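You operate a simulated robot arm through the tools that you are given. There is no shell and no other tool. Be economical: measure what you need, move in short steps, check, and stop when the job is done.

Carry out the task below with a simulated robot arm. There is one attempt and no reset: what you move stays moved.

TASK
Open the right shelving drawer, take the yellow pad from the middle shelf of the right shelving bay and put it in the inside of the right shelving drawer, then shut the drawer. Then take the brass sleeve from the middle shelf of the right shelving bay and put it on the top of the grey cabinet. Then push the left cabinet door shut. Then stack the 32 mm white bag from the top of the grey cabinet on top of the 40 mm white bag. Then fetch the white filter cartridge from the middle shelf of the left shelving bay and set it on the shelf under the motor bench. Then stack the pot marked "Sealant" from the middle shelf of the left shelving bay on top of the pot marked "Blue paint". Then shut the motor bench drawer. Then pull the bench cupboard door open. The order counts. Set down upright: filter cartridge.

The check looks at the end state, three seconds after you hand in, the way a careful person would. Anything else that was tipped, shoved, dropped, spilled or broken makes it a failure.

THE ROBOT
A 6-joint arm with a two-finger parallel gripper on a trunk, on a base that drives. Base frame: it is fixed to the floor where the robot stands at the start and does not move with it; the origin is under the middle of the robot, x ahead of it, y to its left, z up. Lengths are in mm, angles in degrees, forces in N, time in s.
With the tool pointing down near the work surface it reaches from about 400 to 880 mm from the robot's upright axis, wherever it stands. Its first joint turns from -115.0 to 115.0 degrees. Places, roughly: bench cupboard door [-5600, 3900, 300]; brass sleeve (4x4x3 cm) [800, -1300, 900]; filter cartridge [1000, 0, 1000]; inside of the right shelving drawer [900, -100, 800]; left cabinet door [400, -1800, 500]; motor bench drawer [-900, 800, 700]; pot [1000, 250, 1000]; right shelving drawer [900, -100, 800]; shelf under the motor bench [-1200, 1000, 300]; top of the grey cabinet [800, -2100, 1000]; white bag [750, -2000, 1000]; yellow pad (6x10x5 cm) [800, -800, 900]. Payload 3.43 kg.
Tool frame: the origin (TCP) lies between the finger pads and is the grasp point; the fingertips stand 34 mm ahead of it; z points along the fingers, y is the line along which they close. Largest opening 128 mm; finger width 24, thickness 12; the body of the gripper, 48 by 130 mm, starts 96 mm behind the TCP.
Orientation is told as [roll, pitch, yaw] about the base's x, y, z axes, in that order, counted from this pose: with the fingers straight down and closing along the base's y, the tool's x points along the base's -x, its y along +y and its z along -z.

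THE INTERFACE
- The arm moves only by the tool jog_arm. Its argument "targets" is a list of rows, each an object of numbers (a shift or turn left out is 0, a gripper value left out holds the last): "x", "y", "z": the shift along the base's x, y, z in units of 500 mm (1.0 is 500 mm); "rx", "ry", "rz": the turn, a rotation vector about the base's x, y, z in units of 45 degrees (1.0 is 45 degrees); "gripper": the opening, from 0 (shut) to 1 (fully open). In form: [{"x": .., "y": .., "z": .., "rx": .., "ry": .., "rz": .., "gripper": ..}, ...]. A call has 1 to 20 rows; each row is the pose to reach, as a shift and turn from the pose commanded when the call began. A call with a number of a shift or a turn outside -1 to 1 is refused whole. Each row takes 0.2 s and may step no farther than 50 mm and 8.6 degrees from the row before; otherwise, or with a gripper value out of range, the whole call is refused. Where a pose cannot be reached the arm comes as near as it can. A force on the tool above 40 N (or 10 N above the force at the start of the call, whichever is more), or a blocked arm, ends the call early, and 0.2 s more pass. The fingers move at their own pace (about 108 mm/s each) and stop on an object; they squeeze with about 29 N. The grip force told is the motor's: it shows also when the fingers shut on nothing. Time passes only in rows, and 0.2 s behind the last, so rows that repeat a pose let the fingers close. The reply holds the time, the measured pose of the TCP, the force on the tool along the base axes, the opening and the grip force, in the units named above and with some noise, with the torque about the TCP (base axes, N m) and any sound that the robot's microphone picked up.
- Cameras (640 x 400 px; columns grow to the right, rows downward): "scene" is now at [32.9, 245.5, 1191]; the picture's right is [0.67, -0.74, 0.00], its down [-0.55, -0.50, -0.68] and it looks along [0.50, 0.45, -0.74] (base axes); focal length 214 px, centre (320, 200). "wrist" rides on the gripper at [76, -11, -160] in the tool frame; the picture's right is [0.15, 0.99, 0.00], its down [-0.88, 0.13, -0.46] and it looks along [-0.45, 0.07, 0.89] (tool axes); focal length 234 px, centre (320, 200). There is no depth. A picture from a camera that has moved, and an enlarged one, comes with that camera's place and axes in the base frame and with its lens.
- capture(camera): a new picture of that camera. The clock stands still meanwhile.
- move_column(by): slides the trunk up (or, below 0, down) by that many mm; the arm and the scene camera ride with it, the base frame stays. It gives what a move gives, with no picture.
- drive_base(legs): drives the robot by 1 to 6 legs, each [ahead, turn to the left] in mm and degrees, along the robot's own axes; the way and the turn of a leg run together, so that a leg with both is an arc; at most 1500 mm and 180 degrees a leg. The arm and the cameras ride along, it lands a little off, and it stops where it bumps. It gives what a move gives.
- aim_head(pan, tilt): turns the head with the scene camera to pan (to the left, within 103 degrees either way) and tilt (down, from -29 to 69), counted from straight ahead of the robot. It gives what a move gives.
- close_up(camera, box): a new picture of the part [left, top, right, bottom] of that camera's present view, enlarged. The clock stands still meanwhile.
- finish_job(): hands the job in; it is judged then, once.

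Go step by step. Nothing tells you exact positions but the pictures and the camera data: compare them with the known pose of the tool, close in by small moves and look again before you grip or let go. The budget is 217 turns and 198 pictures, counting those below and the enlarged ones. Unless the task says otherwise, let go and move clear before handing in.

The tools are called as name(argument=value, ...) on one line, values as JSON. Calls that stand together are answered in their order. jog_arm: Moves the arm, as the interface text tells. Its arguments: {"type":"object","properties":{"targets":{"type":"array"}},"required":["targets"]} The other tools are called the same way: move_column (by) slides the trunk up or down; drive_base (legs) drives the base; aim_head (pan, tilt) turns the head that bears the scene camera; capture (camera) takes a picture; close_up (camera, box) takes an enlarged picture of a part of a camera's view; finish_job () hands the job in.

At the start:

```text
time: 0.0
ee_pos: [542.0, -39.5, 1149.9]
ee_rot: [-0.1, 0.0, -0.2]
wrist_force: [0.4, -0.1, 0.2]
torque: [0.03, -0.02, -0.01]
opening: 127.9
gripper_force: 0.1
trunk travel left (down, up): [-475.0, 315.0]
robot x, y, heading: [-0.5, 1.3, -0.3]
head pan, tilt: [42.2, 47.5]
```

scene: 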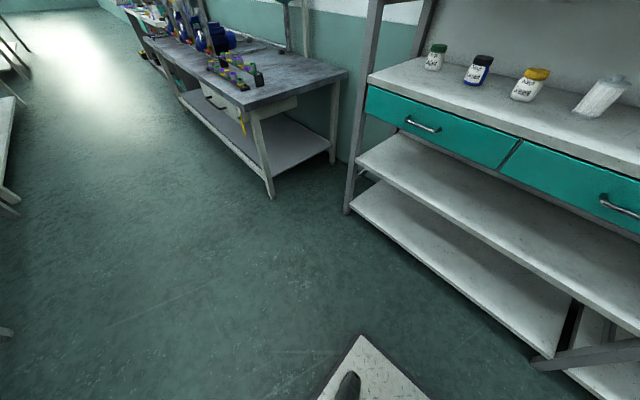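
wrist: 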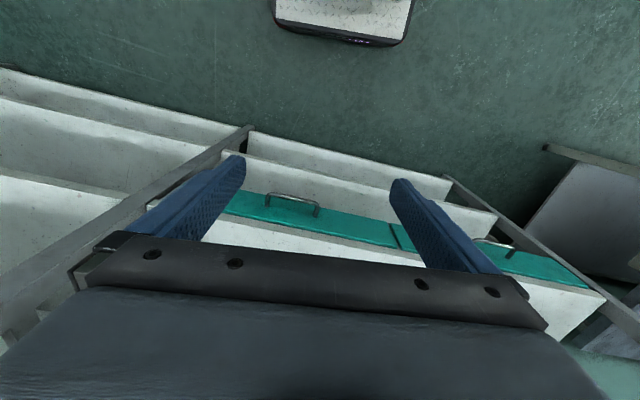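

The head looks ahead-left at the left shelving bay with teal drawers and the motor bench. I'll look around first.

aim_head(pan=0, tilt=30)

capture(camera="scene")

aim_head(pan=-55, tilt=25)

capture(camera="scene")

aim_head(pan=100, tilt=25)

capture(camera="scene")

```text
time: 1.1
ee_pos: [542.8, -40.4, 1149.1]
ee_rot: [0.0, 0.0, -0.1]
wrist_force: [-0.4, 0.2, -0.5]
torque: [0.0, -0.04, -0.01]
opening: 128.0
gripper_force: 0.1
trunk travel left (down, up): [-475.0, 315.0]
robot x, y, heading: [-0.7, 0.7, 0.3]
head pan, tilt: [0.0, 30.0]
```

```text
195 pictures are left
camera scene: at [64.7, 192.4, 1217.2], right [0.0, -1.0, 0.0], down [-0.5, 0.0, -0.87], along [0.87, 0.0, -0.5], focal length 214 px, centre (320, 200)
```

scene: 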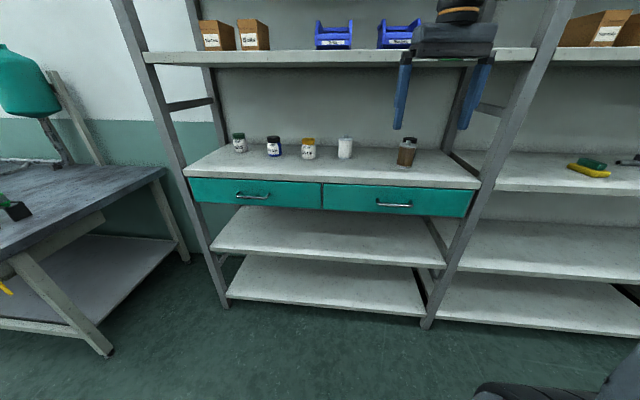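

```text
time: 2.3
ee_pos: [542.2, -40.7, 1149.5]
ee_rot: [0.0, 0.1, -0.2]
wrist_force: [-1.1, 0.1, 0.4]
torque: [-0.04, 0.0, -0.03]
opening: 128.0
gripper_force: 0.0
trunk travel left (down, up): [-475.0, 315.0]
robot x, y, heading: [1.3, -3.5, 0.0]
head pan, tilt: [-55.0, 25.0]
```

```text
194 pictures are left
camera scene: at [27.1, 116.9, 1225.2], right [-0.82, -0.57, 0.0], down [-0.24, 0.35, -0.91], along [0.52, -0.74, -0.42], focal length 214 px, centre (320, 200)
```

scene: 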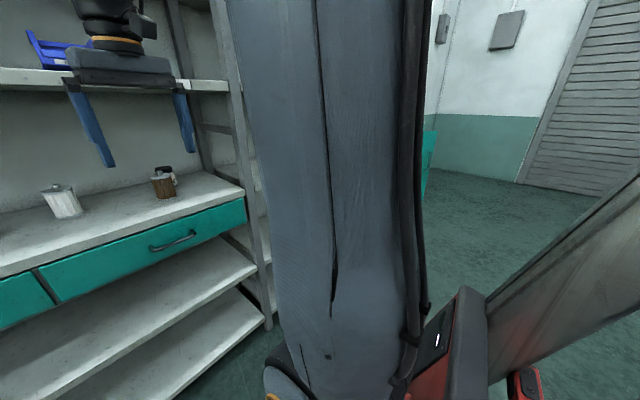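

```text
time: 4.7
ee_pos: [542.5, -39.1, 1149.5]
ee_rot: [-0.1, 0.0, -0.2]
wrist_force: [-0.8, -0.8, 0.9]
torque: [0.03, 0.01, 0.02]
opening: 127.9
gripper_force: 0.0
trunk travel left (down, up): [-475.0, 315.0]
robot x, y, heading: [0.6, -0.2, 0.0]
head pan, tilt: [100.0, 25.0]
```

```text
193 pictures are left
camera scene: at [-41.7, 283.1, 1225.2], right [0.98, 0.17, 0.0], down [0.07, -0.42, -0.91], along [-0.16, 0.89, -0.42], focal length 214 px, centre (320, 200)
```

scene: 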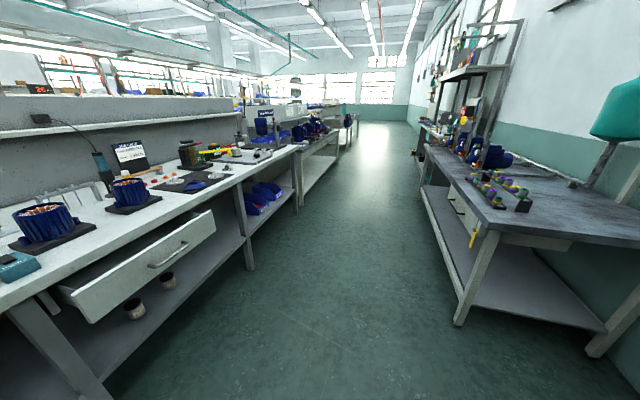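

The left bay is ahead with two teal drawers; the right drawer's handle is near (765,-84,800). I'll look closer at the drawer and right bay.

aim_head(pan=-20, tilt=35)

close_up(camera="scene", box=[160, 100, 400, 250])

capture(camera="scene")

close_up(camera="wrist", box=[220, 130, 460, 280])

```text
time: 6.7
ee_pos: [541.4, -41.3, 1150.1]
ee_rot: [0.0, 0.1, -0.2]
wrist_force: [0.9, 0.6, -0.5]
torque: [0.0, -0.01, 0.0]
opening: 128.2
gripper_force: 0.1
trunk travel left (down, up): [-475.0, 315.0]
robot x, y, heading: [-2.1, -2.3, -0.1]
head pan, tilt: [-20.0, 35.0]
```

```text
2.67 times, centred on (280, 175) of scene
camera zoom: at [57.0, 162.2, 1209.4], right [-0.34, -0.94, 0.0], down [-0.54, 0.2, -0.82], along [0.77, -0.28, -0.57], focal length 572 px, centre (427, 267)
```

zoom: 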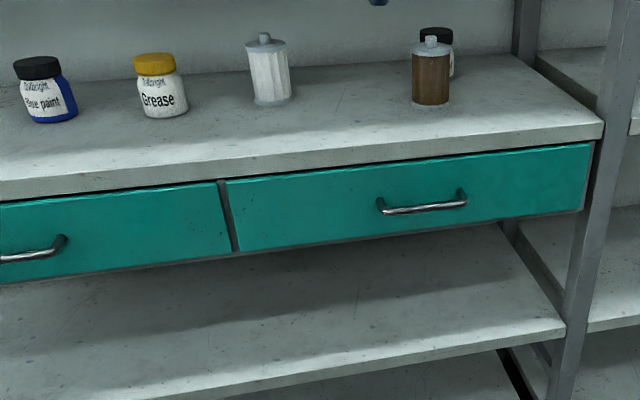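

```text
191 pictures are left
camera scene: at [57.0, 162.2, 1209.4], right [-0.34, -0.94, 0.0], down [-0.54, 0.2, -0.82], along [0.77, -0.28, -0.57], focal length 214 px, centre (320, 200)
```

scene: 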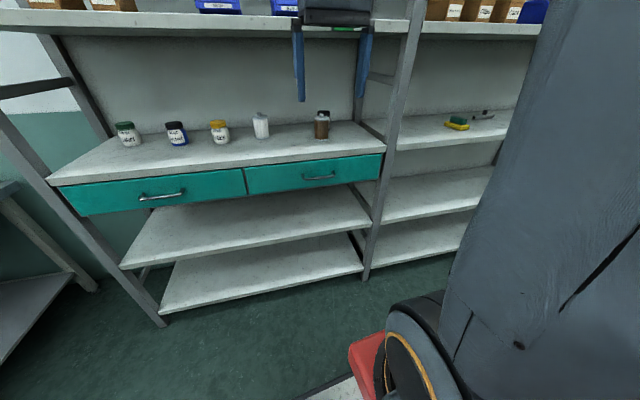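

```text
2.67 times, centred on (340, 205) of wrist
camera zoom: at [467.2, -50.9, 1309.6], right [-0.14, 0.99, 0.0], down [0.88, 0.13, 0.46], along [0.45, 0.06, -0.89], focal length 624 px, centre (267, 187)
```

zoom: 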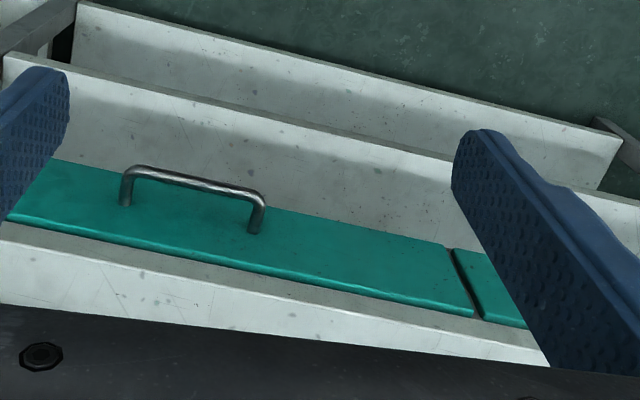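

The bar of the handle triangulates to about (723,-78,819), with some 35 mm standoff. I'll back off 80 mm, then yaw the tool by 90° so that it closes along x.

drive_base(legs=[[-80, 0]])

jog_arm(targets=[{"rz": 0.16667}, {"rz": 0.3333}, {"rz": 0.5}, {"rz": 0.66667}, {"rz": 0.83333}, {"rz": 1.0}])

jog_arm(targets=[{"rz": 0.16667}, {"rz": 0.3333}, {"rz": 0.5}, {"rz": 0.66667}, {"rz": 0.83333}, {"rz": 1.0, "gripper": 0.39}])

jog_arm(targets=[{"ry": -0.16667}, {"ry": -0.3333}, {"ry": -0.5}, {"ry": -0.66667}])

```text
time: 7.8
ee_pos: [462.1, -40.1, 1150.0]
ee_rot: [0.0, 0.0, -0.3]
wrist_force: [-0.3, 0.0, 0.3]
torque: [-0.01, -0.01, -0.02]
opening: 128.0
gripper_force: 0.0
trunk travel left (down, up): [-475.0, 315.0]
robot x, y, heading: [-81.1, -0.4, 0.2]
head pan, tilt: [-20.0, 35.0]
```

```text
time: 9.2
ee_pos: [460.9, -40.0, 1150.5]
ee_rot: [0.0, 0.0, 44.8]
wrist_force: [0.1, -0.1, 0.3]
torque: [-0.05, 0.03, -0.03]
opening: 128.0
gripper_force: 0.1
trunk travel left (down, up): [-475.0, 315.0]
robot x, y, heading: [-77.8, -1.9, 0.1]
head pan, tilt: [-20.0, 35.0]
```

```text
time: 10.6
ee_pos: [461.1, -40.6, 1149.2]
ee_rot: [0.0, 0.1, 90.0]
wrist_force: [0.7, -0.2, 1.2]
torque: [0.01, -0.01, 0.02]
opening: 49.3
gripper_force: 0.0
trunk travel left (down, up): [-475.0, 315.0]
robot x, y, heading: [-78.6, -3.3, 0.2]
head pan, tilt: [-20.0, 35.0]
```

```text
time: 11.6
ee_pos: [463.0, -38.9, 1148.8]
ee_rot: [-30.0, -0.1, 89.9]
wrist_force: [1.4, -0.1, 0.3]
torque: [0.01, 0.01, -0.02]
opening: 49.8
gripper_force: 0.1
trunk travel left (down, up): [-475.0, 315.0]
robot x, y, heading: [-78.4, -2.4, 0.1]
head pan, tilt: [-20.0, 35.0]
```

The tool is oriented; now I move to a standoff in front of the handle at about (650,-78,909) and look.

jog_arm(targets=[{"x": 0.054, "y": -0.011, "z": -0.069}, {"x": 0.107, "y": -0.022, "z": -0.137}, {"x": 0.161, "y": -0.033, "z": -0.206}, {"x": 0.215, "y": -0.045, "z": -0.274}, {"x": 0.269, "y": -0.056, "z": -0.343}, {"x": 0.322, "y": -0.067, "z": -0.411}, {"x": 0.376, "y": -0.078, "z": -0.48}])

capture(camera="wrist")

capture(camera="scene")

```text
time: 13.2
ee_pos: [649.7, -80.4, 912.5]
ee_rot: [-30.1, -0.1, 89.8]
wrist_force: [0.0, 0.1, -0.1]
torque: [-0.01, -0.03, -0.02]
opening: 49.9
gripper_force: 0.0
trunk travel left (down, up): [-475.0, 315.0]
robot x, y, heading: [-81.3, 0.6, -0.2]
head pan, tilt: [-20.0, 35.0]
```

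```text
189 pictures are left
camera wrist: at [579.4, -156.3, 1055.2], right [-0.86, -0.14, -0.5], down [-0.34, 0.88, 0.33], along [0.39, 0.45, -0.8], focal length 234 px, centre (320, 200)
```

wrist: 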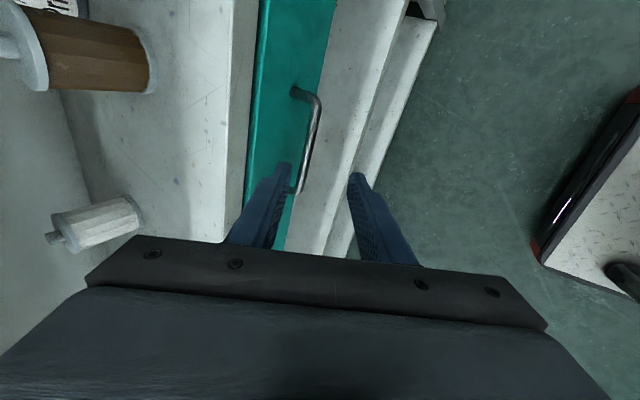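

```text
188 pictures are left
camera scene: at [-24.5, 162.3, 1209.4], right [-0.34, -0.94, 0.0], down [-0.54, 0.2, -0.82], along [0.77, -0.28, -0.57], focal length 214 px, centre (320, 200)
```

scene: 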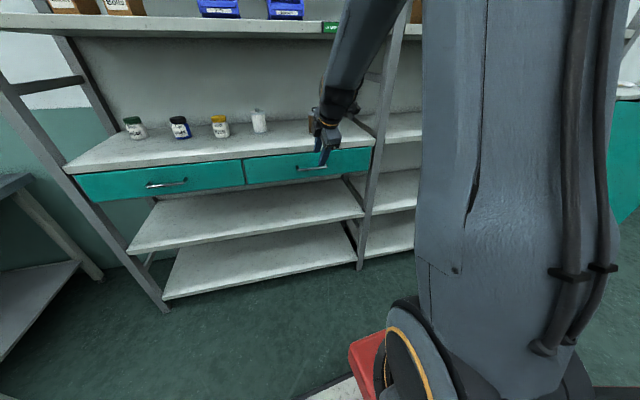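

The bar runs between the two fingers' tips and matches my estimate. I'll advance partway and check.

jog_arm(targets=[{"x": 0.032, "y": 0.003, "z": -0.06}, {"x": 0.064, "y": 0.005, "z": -0.12}])

close_up(camera="wrist", box=[200, 50, 440, 250])

close_up(camera="scene", box=[240, 100, 400, 200])

```text
time: 13.8
ee_pos: [682.6, -76.6, 851.0]
ee_rot: [-30.2, -0.1, 89.8]
wrist_force: [0.3, 0.9, 1.5]
torque: [0.0, 0.01, -0.01]
opening: 50.1
gripper_force: 0.1
trunk travel left (down, up): [-475.0, 315.0]
robot x, y, heading: [-80.9, -0.7, 0.2]
head pan, tilt: [-20.0, 35.0]
```

```text
2.00 times, centred on (320, 150) of wrist
camera zoom: at [612.4, -152.6, 995.0], right [-0.86, -0.14, -0.5], down [-0.34, 0.88, 0.33], along [0.39, 0.45, -0.8], focal length 468 px, centre (320, 300)
```

zoom: 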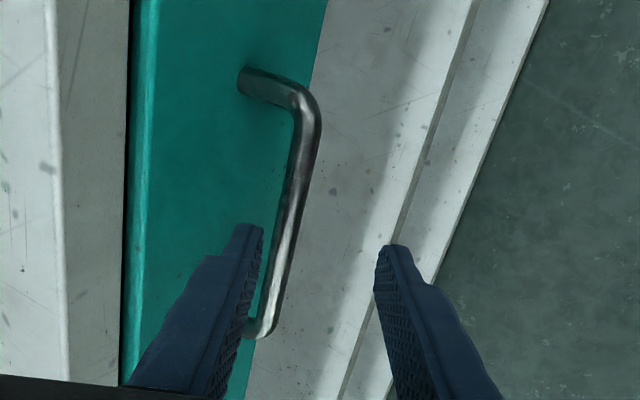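

```text
4.00 times, centred on (320, 150) of scene
camera zoom: at [-24.3, 162.2, 1209.4], right [-0.34, -0.94, 0.0], down [-0.54, 0.2, -0.82], along [0.77, -0.28, -0.57], focal length 858 px, centre (320, 400)
```

zoom: 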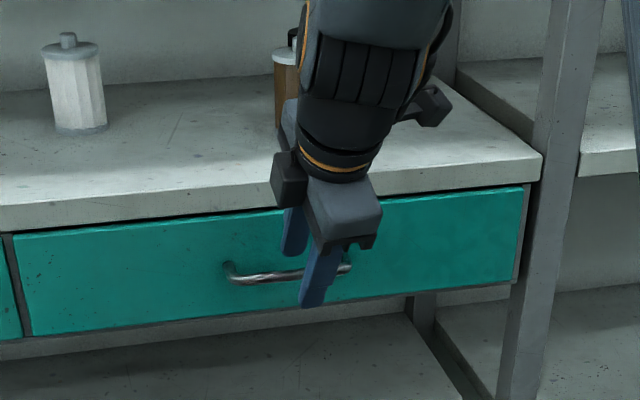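

The back finger is entering behind the bar as planned. I go down the last 33 mm and close.

jog_arm(targets=[{"x": 0.016, "z": -0.028}, {"x": 0.033, "z": -0.057}, {"x": 0.033, "z": -0.057, "gripper": 0.0}, {"x": 0.033, "z": -0.057, "gripper": 0.0}, {"x": 0.033, "z": -0.057, "gripper": 0.0}])

close_up(camera="wrist", box=[200, 50, 440, 250])

```text
time: 15.0
ee_pos: [697.9, -76.5, 822.5]
ee_rot: [-30.1, -0.2, 89.8]
wrist_force: [0.8, 1.3, 9.6]
torque: [0.71, -0.19, -0.97]
opening: 13.8
gripper_force: 45.0
trunk travel left (down, up): [-475.0, 315.0]
robot x, y, heading: [-79.2, 0.2, 0.2]
head pan, tilt: [-20.0, 35.0]
```

```text
2.00 times, centred on (320, 150) of wrist
camera zoom: at [629.4, -151.9, 967.1], right [-0.86, -0.14, -0.5], down [-0.34, 0.88, 0.33], along [0.39, 0.45, -0.8], focal length 468 px, centre (320, 300)
```

zoom: 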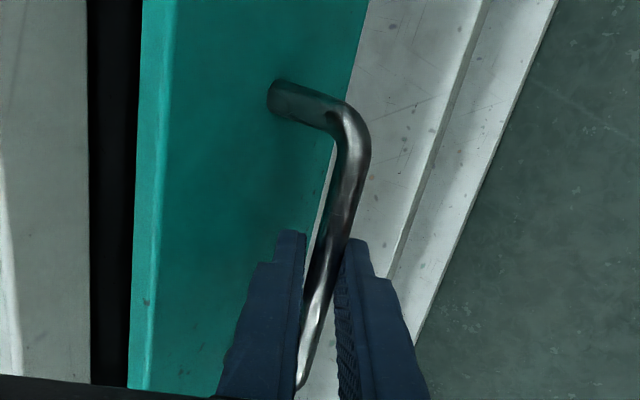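

The bar is gripped and the drawer has already slid a little. I pull back 230 mm along -x.

jog_arm(targets=[{"x": -0.03}, {"x": -0.07}, {"x": -0.11}, {"x": -0.15}, {"x": -0.19}, {"x": -0.23}, {"x": -0.27}, {"x": -0.31}, {"x": -0.35}, {"x": -0.39}, {"x": -0.43}, {"x": -0.46}])

capture(camera="scene")

```text
time: 15.8
ee_pos: [647.8, -70.7, 822.3]
ee_rot: [-30.3, -0.2, 90.2]
wrist_force: [1.1, 9.2, 3.5]
torque: [1.34, -0.29, -0.59]
opening: 13.9
gripper_force: 45.3
trunk travel left (down, up): [-475.0, 315.0]
robot x, y, heading: [-78.0, -0.0, 0.5]
head pan, tilt: [-20.0, 35.0]
stopped in row 4: the force on the tool passed its limit at 43 N (the readings are from after the stop); the commanded pose is now the measured one
```

```text
184 pictures are left
camera scene: at [-24.8, 162.9, 1209.2], right [-0.34, -0.94, 0.0], down [-0.54, 0.19, -0.82], along [0.77, -0.28, -0.57], focal length 214 px, centre (320, 200)
```

scene: 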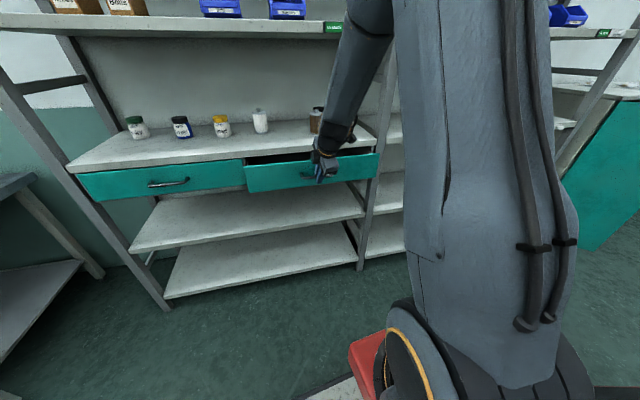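

The shelving is turned about 5.6°, so the drawer slides along (-1, +0.1). I pull along that line, more slowly.

jog_arm(targets=[{"x": -0.025, "y": 0.0025}, {"x": -0.05, "y": 0.005}, {"x": -0.075, "y": 0.0075}, {"x": -0.1, "y": 0.01}, {"x": -0.125, "y": 0.0125}, {"x": -0.15, "y": 0.015}, {"x": -0.175, "y": 0.0175}, {"x": -0.2, "y": 0.02}, {"x": -0.225, "y": 0.0225}, {"x": -0.25, "y": 0.025}, {"x": -0.275, "y": 0.0275}, {"x": -0.3, "y": 0.03}, {"x": -0.325, "y": 0.0325}, {"x": -0.35, "y": 0.035}])

capture(camera="scene")

```text
time: 18.8
ee_pos: [471.6, -52.5, 823.6]
ee_rot: [-30.0, 0.0, 90.1]
wrist_force: [2.0, 19.9, 12.3]
torque: [1.41, -0.24, -0.52]
opening: 14.0
gripper_force: 45.2
trunk travel left (down, up): [-475.0, 315.0]
robot x, y, heading: [-80.5, 3.4, 0.1]
head pan, tilt: [-20.0, 35.0]
```

```text
183 pictures are left
camera scene: at [-24.7, 163.5, 1209.3], right [-0.34, -0.94, 0.0], down [-0.54, 0.19, -0.82], along [0.77, -0.28, -0.57], focal length 214 px, centre (320, 200)
```

scene: 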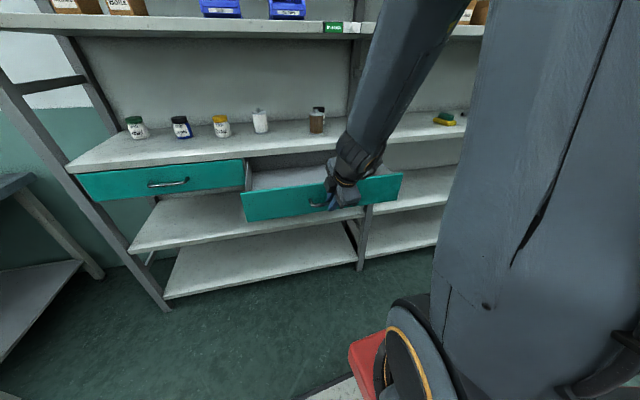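

The drawer is open about 240 mm. I release, back out along the tool axis, and turn the tool back to yaw 0.

jog_arm(targets=[{"gripper": 0.2}, {"gripper": 0.2}, {"x": -0.02, "z": 0.035}, {"x": -0.06, "z": 0.104}, {"x": -0.1, "z": 0.174}, {"x": -0.1, "z": 0.26}, {"x": -0.1, "z": 0.36}, {"x": -0.1, "z": 0.46}, {"x": -0.1, "z": 0.56}])

capture(camera="wrist")

aim_head(pan=-45, tilt=15)

capture(camera="scene")

```text
time: 20.8
ee_pos: [454.4, -59.1, 1101.1]
ee_rot: [-30.0, -0.1, 90.3]
wrist_force: [0.0, -0.6, 0.6]
torque: [-0.03, 0.02, 0.0]
opening: 25.6
gripper_force: 0.1
out of reach, approached as far as the arm can: row 7, 8, 9
trunk travel left (down, up): [-475.0, 315.0]
robot x, y, heading: [-83.9, -0.0, 0.2]
head pan, tilt: [-20.0, 35.0]
```

```text
182 pictures are left
camera wrist: at [385.6, -135.1, 1245.5], right [-0.86, -0.15, -0.49], down [-0.34, 0.88, 0.33], along [0.39, 0.45, -0.8], focal length 234 px, centre (320, 200)
```

wrist: 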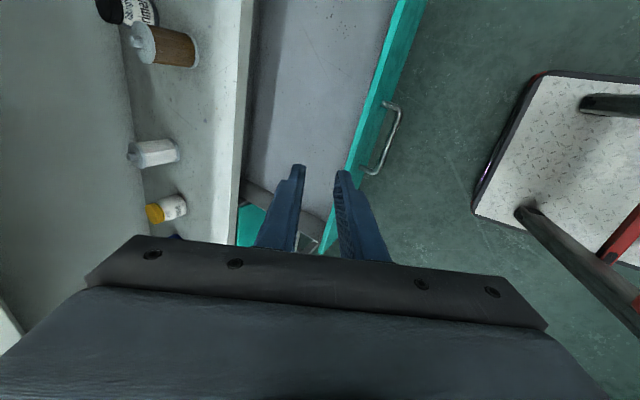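

```text
time: 21.7
ee_pos: [455.5, -59.5, 1101.3]
ee_rot: [-30.1, -0.2, 90.2]
wrist_force: [0.7, -0.3, 0.1]
torque: [-0.01, 0.04, -0.03]
opening: 25.6
gripper_force: 0.1
trunk travel left (down, up): [-475.0, 315.0]
robot x, y, heading: [-80.2, 0.6, 0.5]
head pan, tilt: [-45.0, 15.0]
```

```text
181 pictures are left
camera scene: at [-41.0, 126.9, 1241.3], right [-0.7, -0.71, 0.0], down [-0.18, 0.18, -0.97], along [0.69, -0.68, -0.26], focal length 214 px, centre (320, 200)
```

scene: 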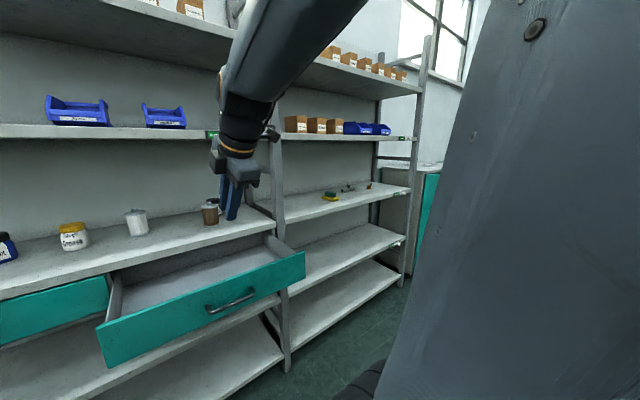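

The drawer is wide open. The yellow pad lies near (831,-827,920) and the brass sleeve near (857,-1289,915). I reset the tool to yaw 0 and drive in front of the right bay.

jog_arm(targets=[{"ry": 0.1667}, {"ry": 0.3333}, {"ry": 0.5}, {"ry": 0.6667}])

jog_arm(targets=[{"rz": -0.16667}, {"rz": -0.3333}, {"rz": -0.5}, {"rz": -0.66667}, {"rz": -0.83333}, {"rz": -1.0}])

jog_arm(targets=[{"rz": -0.16667}, {"rz": -0.3333}, {"rz": -0.5}, {"rz": -0.66667}, {"rz": -0.83333}, {"rz": -1.0, "gripper": 0.8}])

jog_arm(targets=[{"ry": -0.16667}, {"ry": -0.3333}, {"ry": -0.5}, {"ry": -0.66667}, {"ry": -0.83333}, {"ry": -1.0}])

drive_base(legs=[[0, -90], [840, 0], [0, 84.4]])

aim_head(pan=-15, tilt=25)

capture(camera="scene")

capture(camera="wrist")

```text
time: 22.7
ee_pos: [453.1, -60.1, 1100.1]
ee_rot: [0.0, -0.1, 90.2]
wrist_force: [0.0, -0.1, 0.7]
torque: [-0.02, -0.04, -0.01]
opening: 25.4
gripper_force: 0.0
trunk travel left (down, up): [-475.0, 315.0]
robot x, y, heading: [-83.3, -2.3, 0.1]
head pan, tilt: [-45.0, 15.0]
```

```text
time: 24.1
ee_pos: [451.8, -59.4, 1099.5]
ee_rot: [0.0, -0.2, 45.0]
wrist_force: [0.1, 0.6, 0.2]
torque: [0.0, -0.01, -0.04]
opening: 25.7
gripper_force: 0.0
trunk travel left (down, up): [-475.0, 315.0]
robot x, y, heading: [-80.3, -3.2, 0.5]
head pan, tilt: [-45.0, 15.0]
```

```text
time: 25.5
ee_pos: [452.1, -59.4, 1100.2]
ee_rot: [-0.2, -0.2, -0.1]
wrist_force: [-0.3, 0.6, -0.6]
torque: [-0.04, -0.01, -0.01]
opening: 103.0
gripper_force: 0.7
trunk travel left (down, up): [-475.0, 315.0]
robot x, y, heading: [-81.2, 1.1, 0.2]
head pan, tilt: [-45.0, 15.0]
```

```text
time: 26.9
ee_pos: [495.9, -69.8, 1090.1]
ee_rot: [-0.3, -45.1, 0.1]
wrist_force: [0.8, -0.5, 0.0]
torque: [-0.01, 0.05, 0.01]
opening: 102.4
gripper_force: 0.1
out of reach, approached as far as the arm can: row 5, 6
trunk travel left (down, up): [-475.0, 315.0]
robot x, y, heading: [-83.2, -2.6, 0.4]
head pan, tilt: [-45.0, 15.0]
```

```text
time: 38.8
ee_pos: [500.2, -974.3, 1089.5]
ee_rot: [-0.1, -45.1, -5.9]
wrist_force: [-0.7, -0.1, -0.3]
torque: [-0.02, 0.0, 0.0]
opening: 102.4
gripper_force: 0.0
trunk travel left (down, up): [-475.0, 315.0]
robot x, y, heading: [-64.7, -849.5, -5.4]
head pan, tilt: [-45.0, 15.0]
```

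```text
time: 39.7
ee_pos: [500.3, -975.0, 1089.1]
ee_rot: [-0.2, -45.1, -5.9]
wrist_force: [0.2, 0.0, 0.3]
torque: [-0.03, 0.01, 0.03]
opening: 102.0
gripper_force: 0.1
trunk travel left (down, up): [-475.0, 315.0]
robot x, y, heading: [-63.8, -847.9, -5.5]
head pan, tilt: [-15.0, 25.0]
```

```text
180 pictures are left
camera scene: at [13.9, -685.4, 1225.2], right [-0.35, -0.94, 0.0], down [-0.4, 0.15, -0.91], along [0.85, -0.32, -0.42], focal length 214 px, centre (320, 200)
```

scene: 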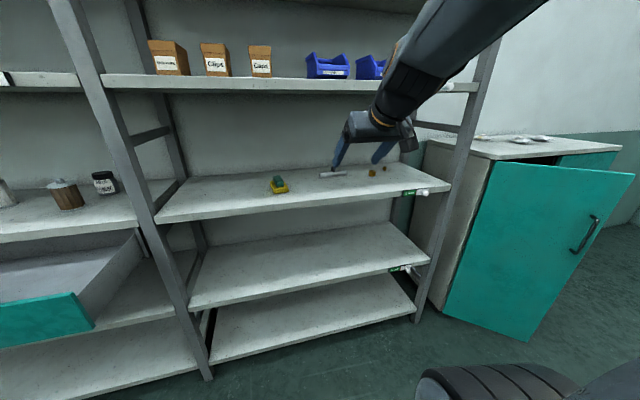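

```text
179 pictures are left
camera wrist: at [333.8, -968.2, 1148.3], right [0.0, 0.99, -0.1], down [0.31, 0.1, 0.95], along [0.95, -0.03, -0.31], focal length 234 px, centre (320, 200)
```

wrist: 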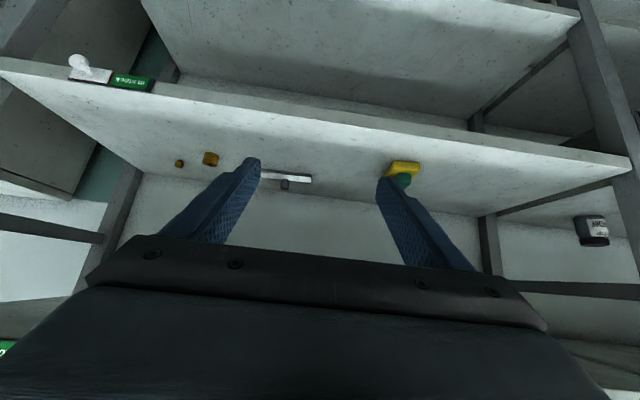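

The right bay shows the yellow pad with something green, a grey tool and two brass pieces. I zoom in.

close_up(camera="scene", box=[250, 150, 350, 212])

close_up(camera="scene", box=[330, 150, 430, 212])

close_up(camera="wrist", box=[150, 130, 450, 230])

```text
6.40 times, centred on (300, 181) of scene
camera zoom: at [13.9, -685.4, 1225.2], right [-0.35, -0.94, 0.0], down [-0.4, 0.15, -0.91], along [0.85, -0.32, -0.42], focal length 1373 px, centre (448, 322)
```

zoom: 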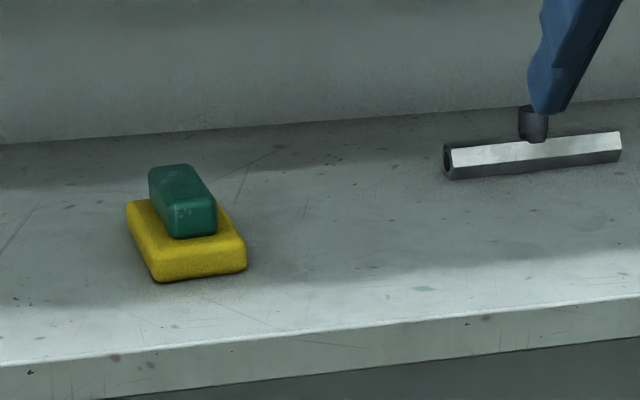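

```text
6.40 times, centred on (380, 181) of scene
camera zoom: at [13.9, -685.4, 1225.2], right [-0.35, -0.94, 0.0], down [-0.4, 0.15, -0.91], along [0.85, -0.32, -0.42], focal length 1373 px, centre (-64, 322)
```

zoom: 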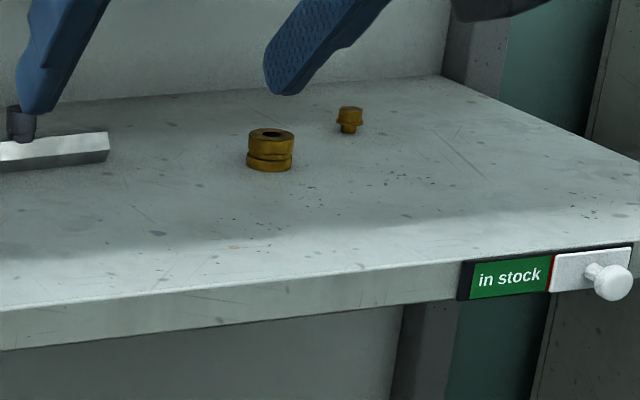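

```text
2.13 times, centred on (300, 180) of wrist
camera zoom: at [333.8, -968.2, 1148.3], right [0.0, 0.99, -0.1], down [0.31, 0.1, 0.95], along [0.95, -0.03, -0.31], focal length 500 px, centre (363, 243)
```

zoom: 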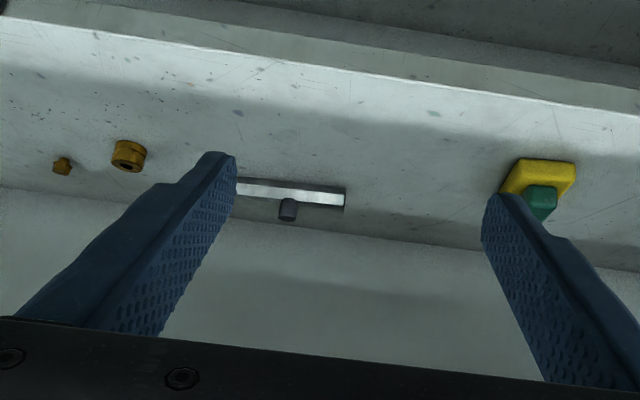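

The pad sits at about (823,-814) on a shelf at z≈900, aligned with x. I'll align yaw to 0 and move to a pre-grasp pose behind it.

jog_arm(targets=[{"y": 0.08, "z": -0.05, "rz": 0.065}, {"y": 0.16, "z": -0.1, "rz": 0.13}, {"x": 0.05, "y": 0.24, "z": -0.15, "rz": 0.13}, {"x": 0.1, "y": 0.322, "z": -0.18, "rz": 0.13}, {"x": 0.19, "y": 0.322, "z": -0.198, "rz": 0.13}, {"x": 0.28, "y": 0.322, "z": -0.198, "rz": 0.13}, {"x": 0.37, "y": 0.322, "z": -0.198, "rz": 0.13}, {"x": 0.45, "y": 0.322, "z": -0.198, "rz": 0.13}])

capture(camera="wrist")

capture(camera="scene")

```text
refused: row 3 steps farther than a row can; nothing moved
```

```text
175 pictures are left
camera wrist: at [333.8, -968.2, 1148.3], right [0.0, 0.99, -0.1], down [0.31, 0.1, 0.95], along [0.95, -0.03, -0.31], focal length 234 px, centre (320, 200)
```

wrist: 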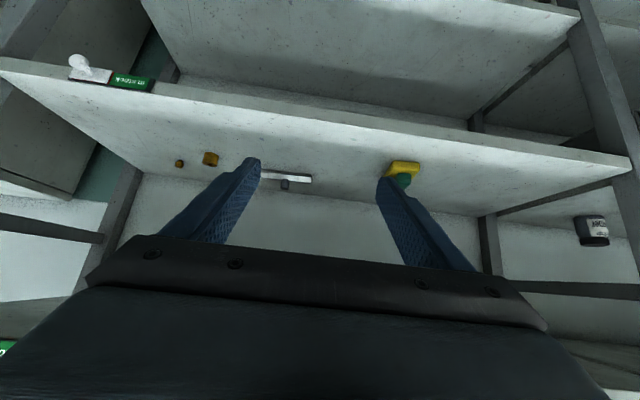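

```text
174 pictures are left
camera scene: at [13.9, -685.4, 1225.2], right [-0.35, -0.94, 0.0], down [-0.4, 0.15, -0.91], along [0.85, -0.32, -0.42], focal length 214 px, centre (320, 200)
```

scene: 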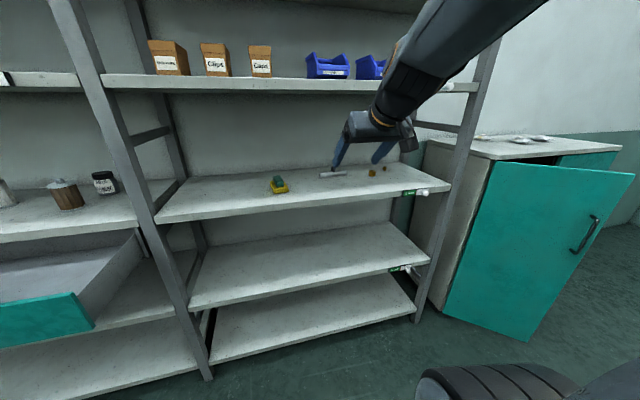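

One row was a touch too long; I split the move into smaller rows.

jog_arm(targets=[{"y": 0.07, "z": -0.05, "rz": 0.065}, {"y": 0.14, "z": -0.1, "rz": 0.13}, {"x": 0.03, "y": 0.21, "z": -0.14, "rz": 0.13}, {"x": 0.07, "y": 0.28, "z": -0.17, "rz": 0.13}, {"x": 0.13, "y": 0.322, "z": -0.198, "rz": 0.13}, {"x": 0.21, "y": 0.322, "z": -0.198, "rz": 0.13}, {"x": 0.29, "y": 0.322, "z": -0.198, "rz": 0.13}, {"x": 0.37, "y": 0.322, "z": -0.198, "rz": 0.13}, {"x": 0.45, "y": 0.322, "z": -0.198, "rz": 0.13}])

capture(camera="wrist")

capture(camera="scene")

```text
time: 41.7
ee_pos: [726.8, -812.6, 992.3]
ee_rot: [-0.1, -45.1, 0.0]
wrist_force: [0.2, 0.4, 1.0]
torque: [-0.03, 0.01, -0.01]
opening: 102.2
gripper_force: 0.1
trunk travel left (down, up): [-475.0, 315.0]
robot x, y, heading: [-65.5, -846.7, -5.8]
head pan, tilt: [-15.0, 25.0]
```

```text
173 pictures are left
camera wrist: at [560.5, -824.3, 1050.7], right [-0.1, 0.99, -0.11], down [0.3, 0.13, 0.95], along [0.95, 0.07, -0.31], focal length 234 px, centre (320, 200)
```

wrist: 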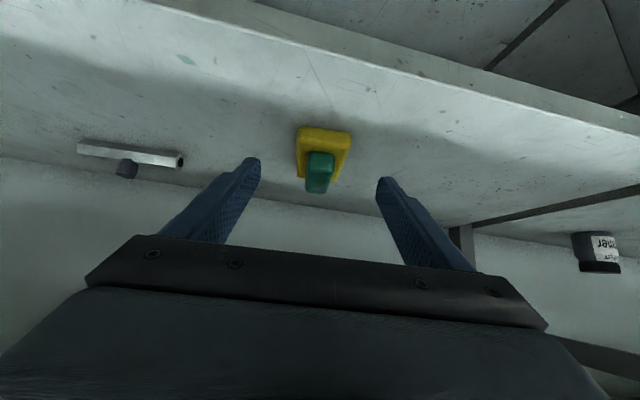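

```text
172 pictures are left
camera scene: at [13.5, -685.4, 1225.2], right [-0.35, -0.94, 0.0], down [-0.4, 0.15, -0.91], along [0.85, -0.32, -0.42], focal length 214 px, centre (320, 200)
```

scene: 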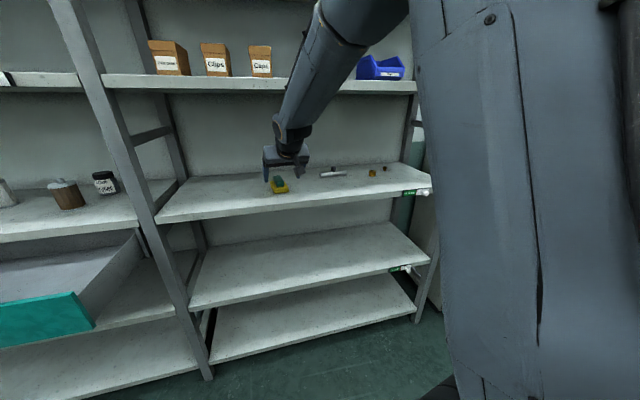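

The pad is centred between the fingers. I advance to grasp at (805,-813,934).

jog_arm(targets=[{"x": 0.05, "z": -0.03}, {"x": 0.1, "z": -0.06}, {"x": 0.13, "z": -0.09}, {"x": 0.156, "z": -0.114}])

capture(camera="wrist")

close_up(camera="scene", box=[230, 130, 350, 205])

```text
time: 42.7
ee_pos: [803.2, -813.1, 934.2]
ee_rot: [-0.1, -45.1, 0.1]
wrist_force: [0.3, 1.0, -0.2]
torque: [-0.01, 0.02, -0.01]
opening: 102.5
gripper_force: 0.1
trunk travel left (down, up): [-475.0, 315.0]
robot x, y, heading: [-62.2, -848.1, -5.5]
head pan, tilt: [-15.0, 25.0]
```

```text
171 pictures are left
camera wrist: at [638.0, -824.4, 992.4], right [-0.1, 0.99, -0.11], down [0.3, 0.13, 0.95], along [0.95, 0.06, -0.31], focal length 234 px, centre (320, 200)
```

wrist: 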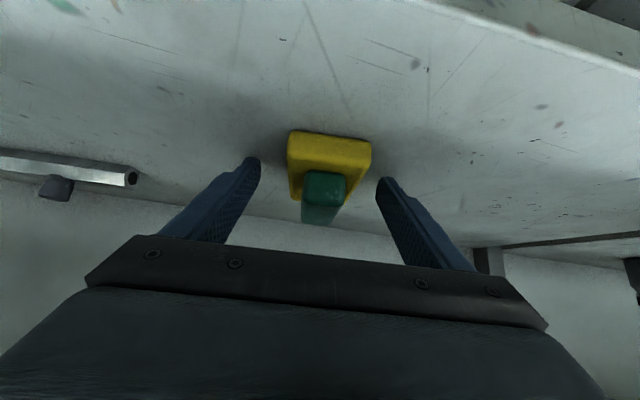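

```text
5.33 times, centred on (290, 168) of scene
camera zoom: at [13.8, -685.3, 1225.2], right [-0.35, -0.94, 0.0], down [-0.4, 0.15, -0.91], along [0.85, -0.32, -0.42], focal length 1144 px, centre (480, 373)
```

zoom: 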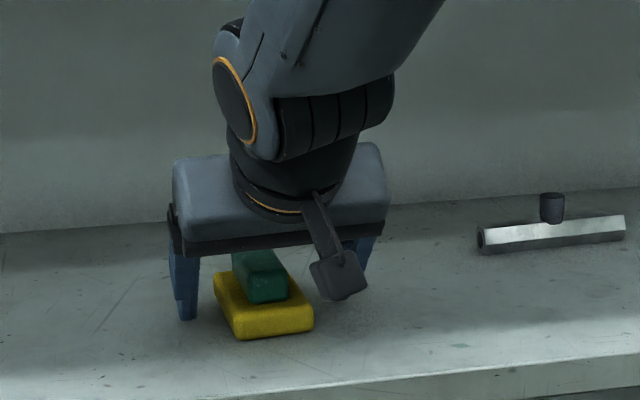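

Fingers straddle the pad with tips just above the shelf. I close.

jog_arm(targets=[{"gripper": 0.0}, {"gripper": 0.0}, {"gripper": 0.0}])

capture(camera="wrist")

```text
time: 43.5
ee_pos: [803.5, -813.9, 932.9]
ee_rot: [-0.1, -45.1, 0.0]
wrist_force: [0.4, 0.7, 0.2]
torque: [-0.03, -0.01, -0.02]
opening: 57.1
gripper_force: 29.0
trunk travel left (down, up): [-475.0, 315.0]
robot x, y, heading: [-65.1, -847.3, -5.7]
head pan, tilt: [-15.0, 25.0]
```

```text
169 pictures are left
camera wrist: at [638.0, -824.5, 992.4], right [-0.1, 0.99, -0.1], down [0.3, 0.13, 0.95], along [0.95, 0.06, -0.31], focal length 234 px, centre (320, 200)
```

wrist: 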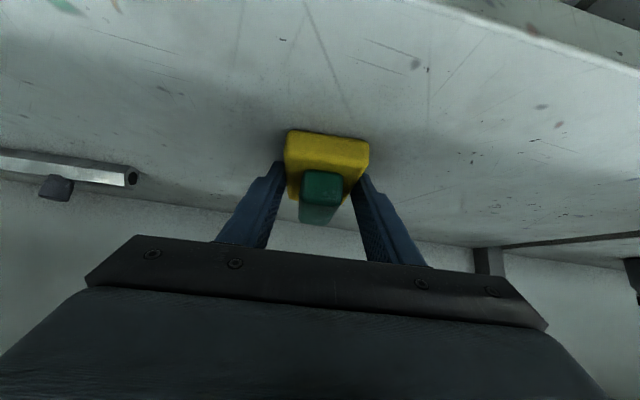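

The pad is held (57 mm). I lift, retract out of the bay and drive back to the drawer.

jog_arm(targets=[{"z": 0.04}, {"z": 0.09}, {"x": -0.05, "z": 0.13}, {"x": -0.12, "z": 0.14}, {"x": -0.2, "z": 0.15}, {"x": -0.28, "z": 0.16}, {"x": -0.36, "z": 0.16}, {"x": -0.44, "z": 0.16}, {"x": -0.52, "z": 0.16}])

capture(camera="wrist")

drive_base(legs=[[0, 95.6], [780, 0], [0, -95.6]])

aim_head(pan=-15, tilt=35)

capture(camera="scene")

capture(camera="wrist")

```text
time: 45.5
ee_pos: [542.6, -814.4, 1013.1]
ee_rot: [-0.1, -45.0, 0.1]
wrist_force: [0.5, -0.5, -0.3]
torque: [-0.02, 0.01, 0.01]
opening: 0.0
gripper_force: 28.9
trunk travel left (down, up): [-475.0, 315.0]
robot x, y, heading: [-61.3, -850.9, -5.4]
head pan, tilt: [-15.0, 25.0]
```

```text
168 pictures are left
camera wrist: at [376.1, -825.1, 1072.4], right [-0.1, 0.99, -0.11], down [0.3, 0.13, 0.94], along [0.95, 0.06, -0.31], focal length 234 px, centre (320, 200)
```

wrist: 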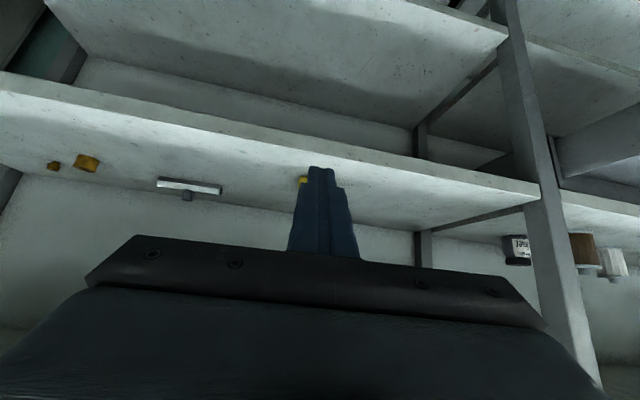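

```text
time: 57.7
ee_pos: [547.7, -22.5, 1013.9]
ee_rot: [-0.1, -45.1, 1.2]
wrist_force: [-0.1, 0.1, 0.0]
torque: [-0.04, -0.01, -0.01]
opening: 0.1
gripper_force: 29.1
trunk travel left (down, up): [-475.0, 315.0]
robot x, y, heading: [-55.3, -67.6, -4.2]
head pan, tilt: [-15.0, 25.0]
```

```text
time: 58.4
ee_pos: [547.7, -22.7, 1013.2]
ee_rot: [-0.1, -45.1, 1.3]
wrist_force: [0.0, -1.3, 0.3]
torque: [0.0, 0.0, 0.01]
opening: 0.3
gripper_force: 28.2
trunk travel left (down, up): [-475.0, 315.0]
robot x, y, heading: [-60.8, -68.5, -4.2]
head pan, tilt: [-15.0, 35.0]
```

```text
167 pictures are left
camera scene: at [12.7, 95.9, 1209.4], right [-0.33, -0.94, 0.0], down [-0.54, 0.19, -0.82], along [0.77, -0.27, -0.57], focal length 214 px, centre (320, 200)
```

scene: 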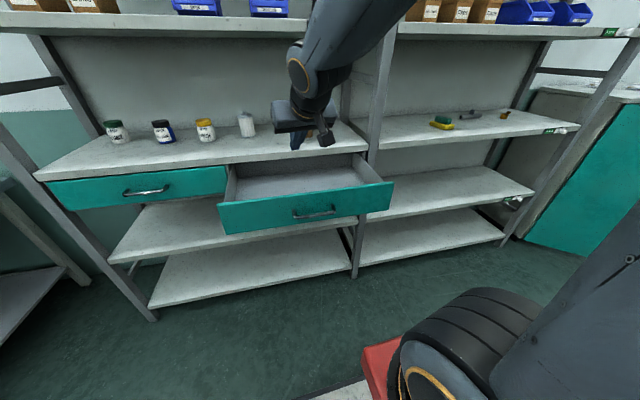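

```text
166 pictures are left
camera wrist: at [381.8, -36.9, 1072.7], right [-0.12, 0.99, -0.1], down [0.3, 0.14, 0.95], along [0.95, 0.09, -0.31], focal length 234 px, centre (320, 200)
```

wrist: 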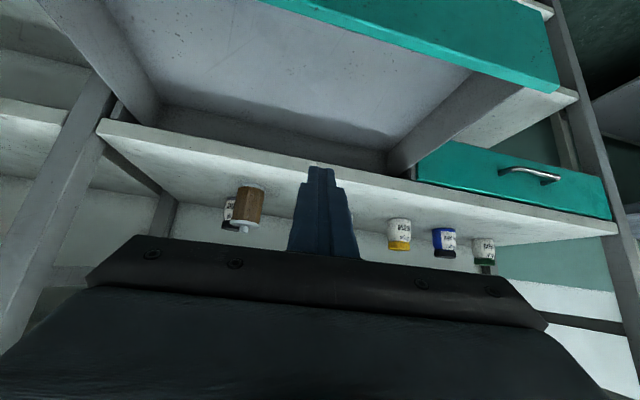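

The pad slipped out and remains on the shelf. I'll inspect it from here before going back.

close_up(camera="scene", box=[400, 90, 500, 152])

drive_base(legs=[[0, -85.8], [770, 0], [0, 84.4]])

aim_head(pan=5, tilt=25)

capture(camera="scene")

```text
6.40 times, centred on (450, 121) of scene
camera zoom: at [12.7, 95.9, 1209.4], right [-0.33, -0.94, 0.0], down [-0.54, 0.19, -0.82], along [0.77, -0.27, -0.57], focal length 1373 px, centre (-512, 706)
```

zoom: 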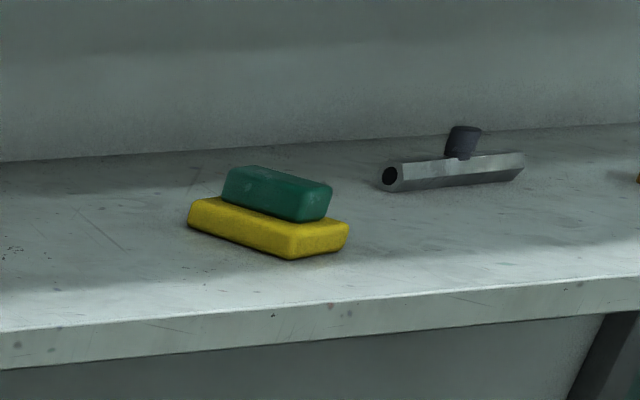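

```text
time: 69.9
ee_pos: [526.4, -810.9, 1014.0]
ee_rot: [0.0, -45.0, -1.2]
wrist_force: [-0.1, 0.2, 0.3]
torque: [0.05, 0.01, -0.02]
opening: 0.1
gripper_force: 29.1
trunk travel left (down, up): [-475.0, 315.0]
robot x, y, heading: [-81.2, -827.3, -6.8]
head pan, tilt: [-15.0, 35.0]
```

```text
time: 70.7
ee_pos: [527.1, -809.8, 1014.2]
ee_rot: [-0.1, -45.1, -1.3]
wrist_force: [0.3, -0.5, 0.1]
torque: [-0.03, -0.01, 0.02]
opening: 0.0
gripper_force: 29.6
trunk travel left (down, up): [-475.0, 315.0]
robot x, y, heading: [-82.6, -829.7, -6.7]
head pan, tilt: [5.0, 25.0]
```

```text
164 pictures are left
camera scene: at [8.8, -638.6, 1225.1], right [-0.03, -1.0, 0.0], down [-0.42, 0.01, -0.91], along [0.91, -0.03, -0.42], focal length 214 px, centre (320, 200)
```

scene: 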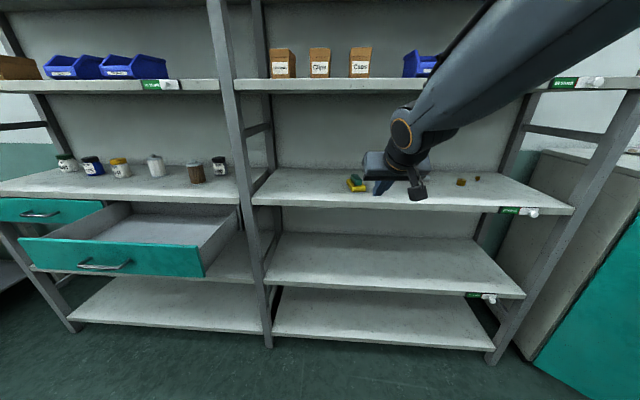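

The pad is upright and unharmed at about the same place. I open, tilt 15° steeper for a lower grip, and relocate it.

jog_arm(targets=[{"gripper": 0.8, "ry": 0.1667, "rz": 0.03}, {"ry": 0.3333, "rz": 0.03}, {"ry": 0.3333, "rz": 0.03}])

close_up(camera="scene", box=[320, 160, 400, 210])

close_up(camera="wrist", box=[220, 50, 420, 200])

```text
time: 71.5
ee_pos: [526.7, -811.6, 1013.5]
ee_rot: [-0.3, -30.1, 0.1]
wrist_force: [-0.1, 0.0, -0.3]
torque: [0.01, 0.01, 0.01]
opening: 102.5
gripper_force: 0.0
trunk travel left (down, up): [-475.0, 315.0]
robot x, y, heading: [-80.4, -830.7, -6.6]
head pan, tilt: [5.0, 25.0]
```

```text
8.00 times, centred on (360, 185) of scene
camera zoom: at [8.7, -638.5, 1225.2], right [-0.03, -1.0, 0.0], down [-0.42, 0.01, -0.91], along [0.91, -0.03, -0.42], focal length 1716 px, centre (0, 320)
```

zoom: 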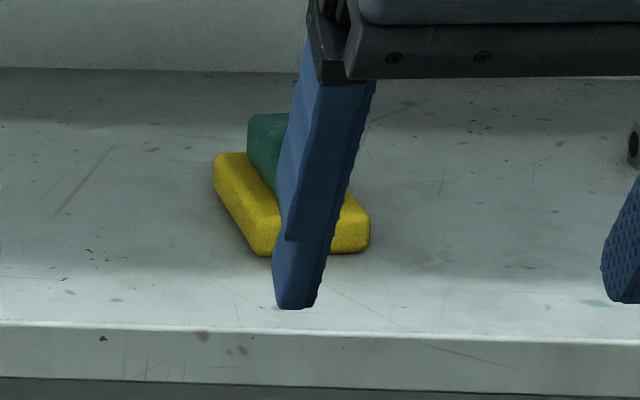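

```text
2.67 times, centred on (320, 125) of wrist
camera zoom: at [382.1, -821.3, 1113.9], right [-0.13, 0.99, -0.08], down [0.53, 0.13, 0.83], along [0.84, 0.07, -0.55], focal length 624 px, centre (320, 400)
```

zoom: 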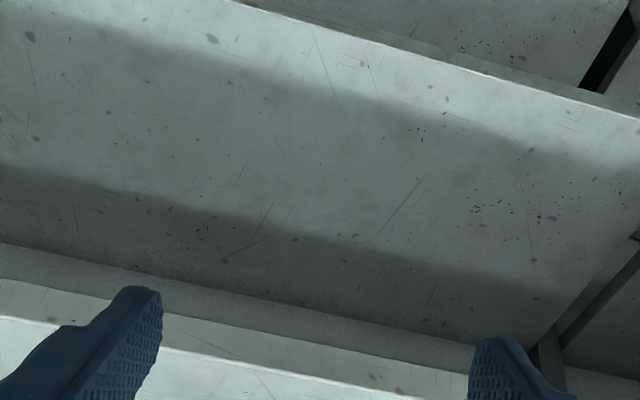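

The yellow slab is only ~20 mm thick and turned ~7°, center ≈(835,-812). I approach at yaw 7°, lower this time.

jog_arm(targets=[{"x": 0.07, "z": -0.05, "rz": 0.08}, {"x": 0.15, "y": -0.01, "z": -0.103, "rz": 0.16}, {"x": 0.23, "y": -0.02, "z": -0.103, "rz": 0.16}, {"x": 0.31, "y": -0.02, "z": -0.103, "rz": 0.16}, {"x": 0.39, "y": -0.015, "z": -0.103, "rz": 0.16}, {"x": 0.47, "y": -0.01, "z": -0.103, "rz": 0.16}, {"x": 0.54, "y": -0.005, "z": -0.103, "rz": 0.16}, {"x": 0.588, "y": -0.005, "z": -0.103, "rz": 0.16}])

close_up(camera="wrist", box=[200, 80, 440, 230])

close_up(camera="scene", box=[300, 120, 428, 200])

```text
time: 73.3
ee_pos: [820.4, -814.8, 963.4]
ee_rot: [-0.4, -30.0, 7.4]
wrist_force: [0.5, 0.2, 0.5]
torque: [0.0, -0.01, -0.03]
opening: 102.5
gripper_force: 0.1
trunk travel left (down, up): [-475.0, 315.0]
robot x, y, heading: [-80.9, -831.2, -6.6]
head pan, tilt: [5.0, 25.0]
```

```text
2.67 times, centred on (320, 155) of wrist
camera zoom: at [679.1, -842.4, 1063.6], right [-0.25, 0.96, -0.08], down [0.51, 0.2, 0.84], along [0.82, 0.17, -0.54], focal length 624 px, centre (320, 320)
```

zoom: 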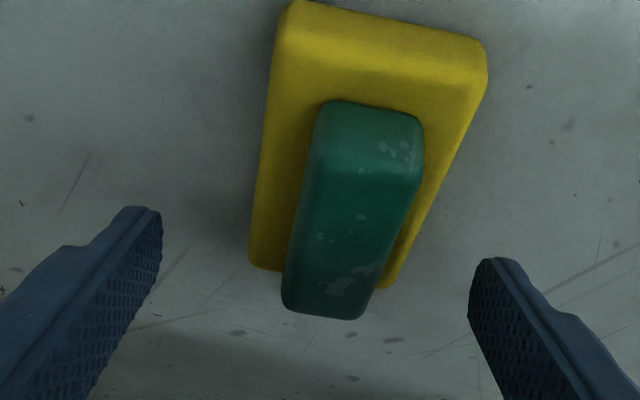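

```text
5.00 times, centred on (364, 160) of scene
camera zoom: at [8.6, -638.5, 1225.2], right [-0.03, -1.0, 0.0], down [-0.42, 0.01, -0.91], along [0.91, -0.03, -0.42], focal length 1072 px, centre (100, 400)
```

zoom: 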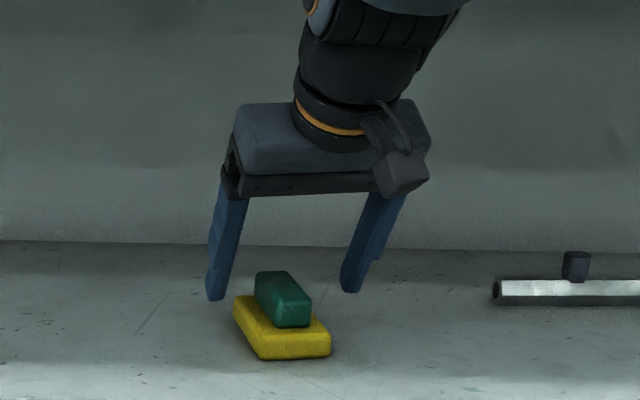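

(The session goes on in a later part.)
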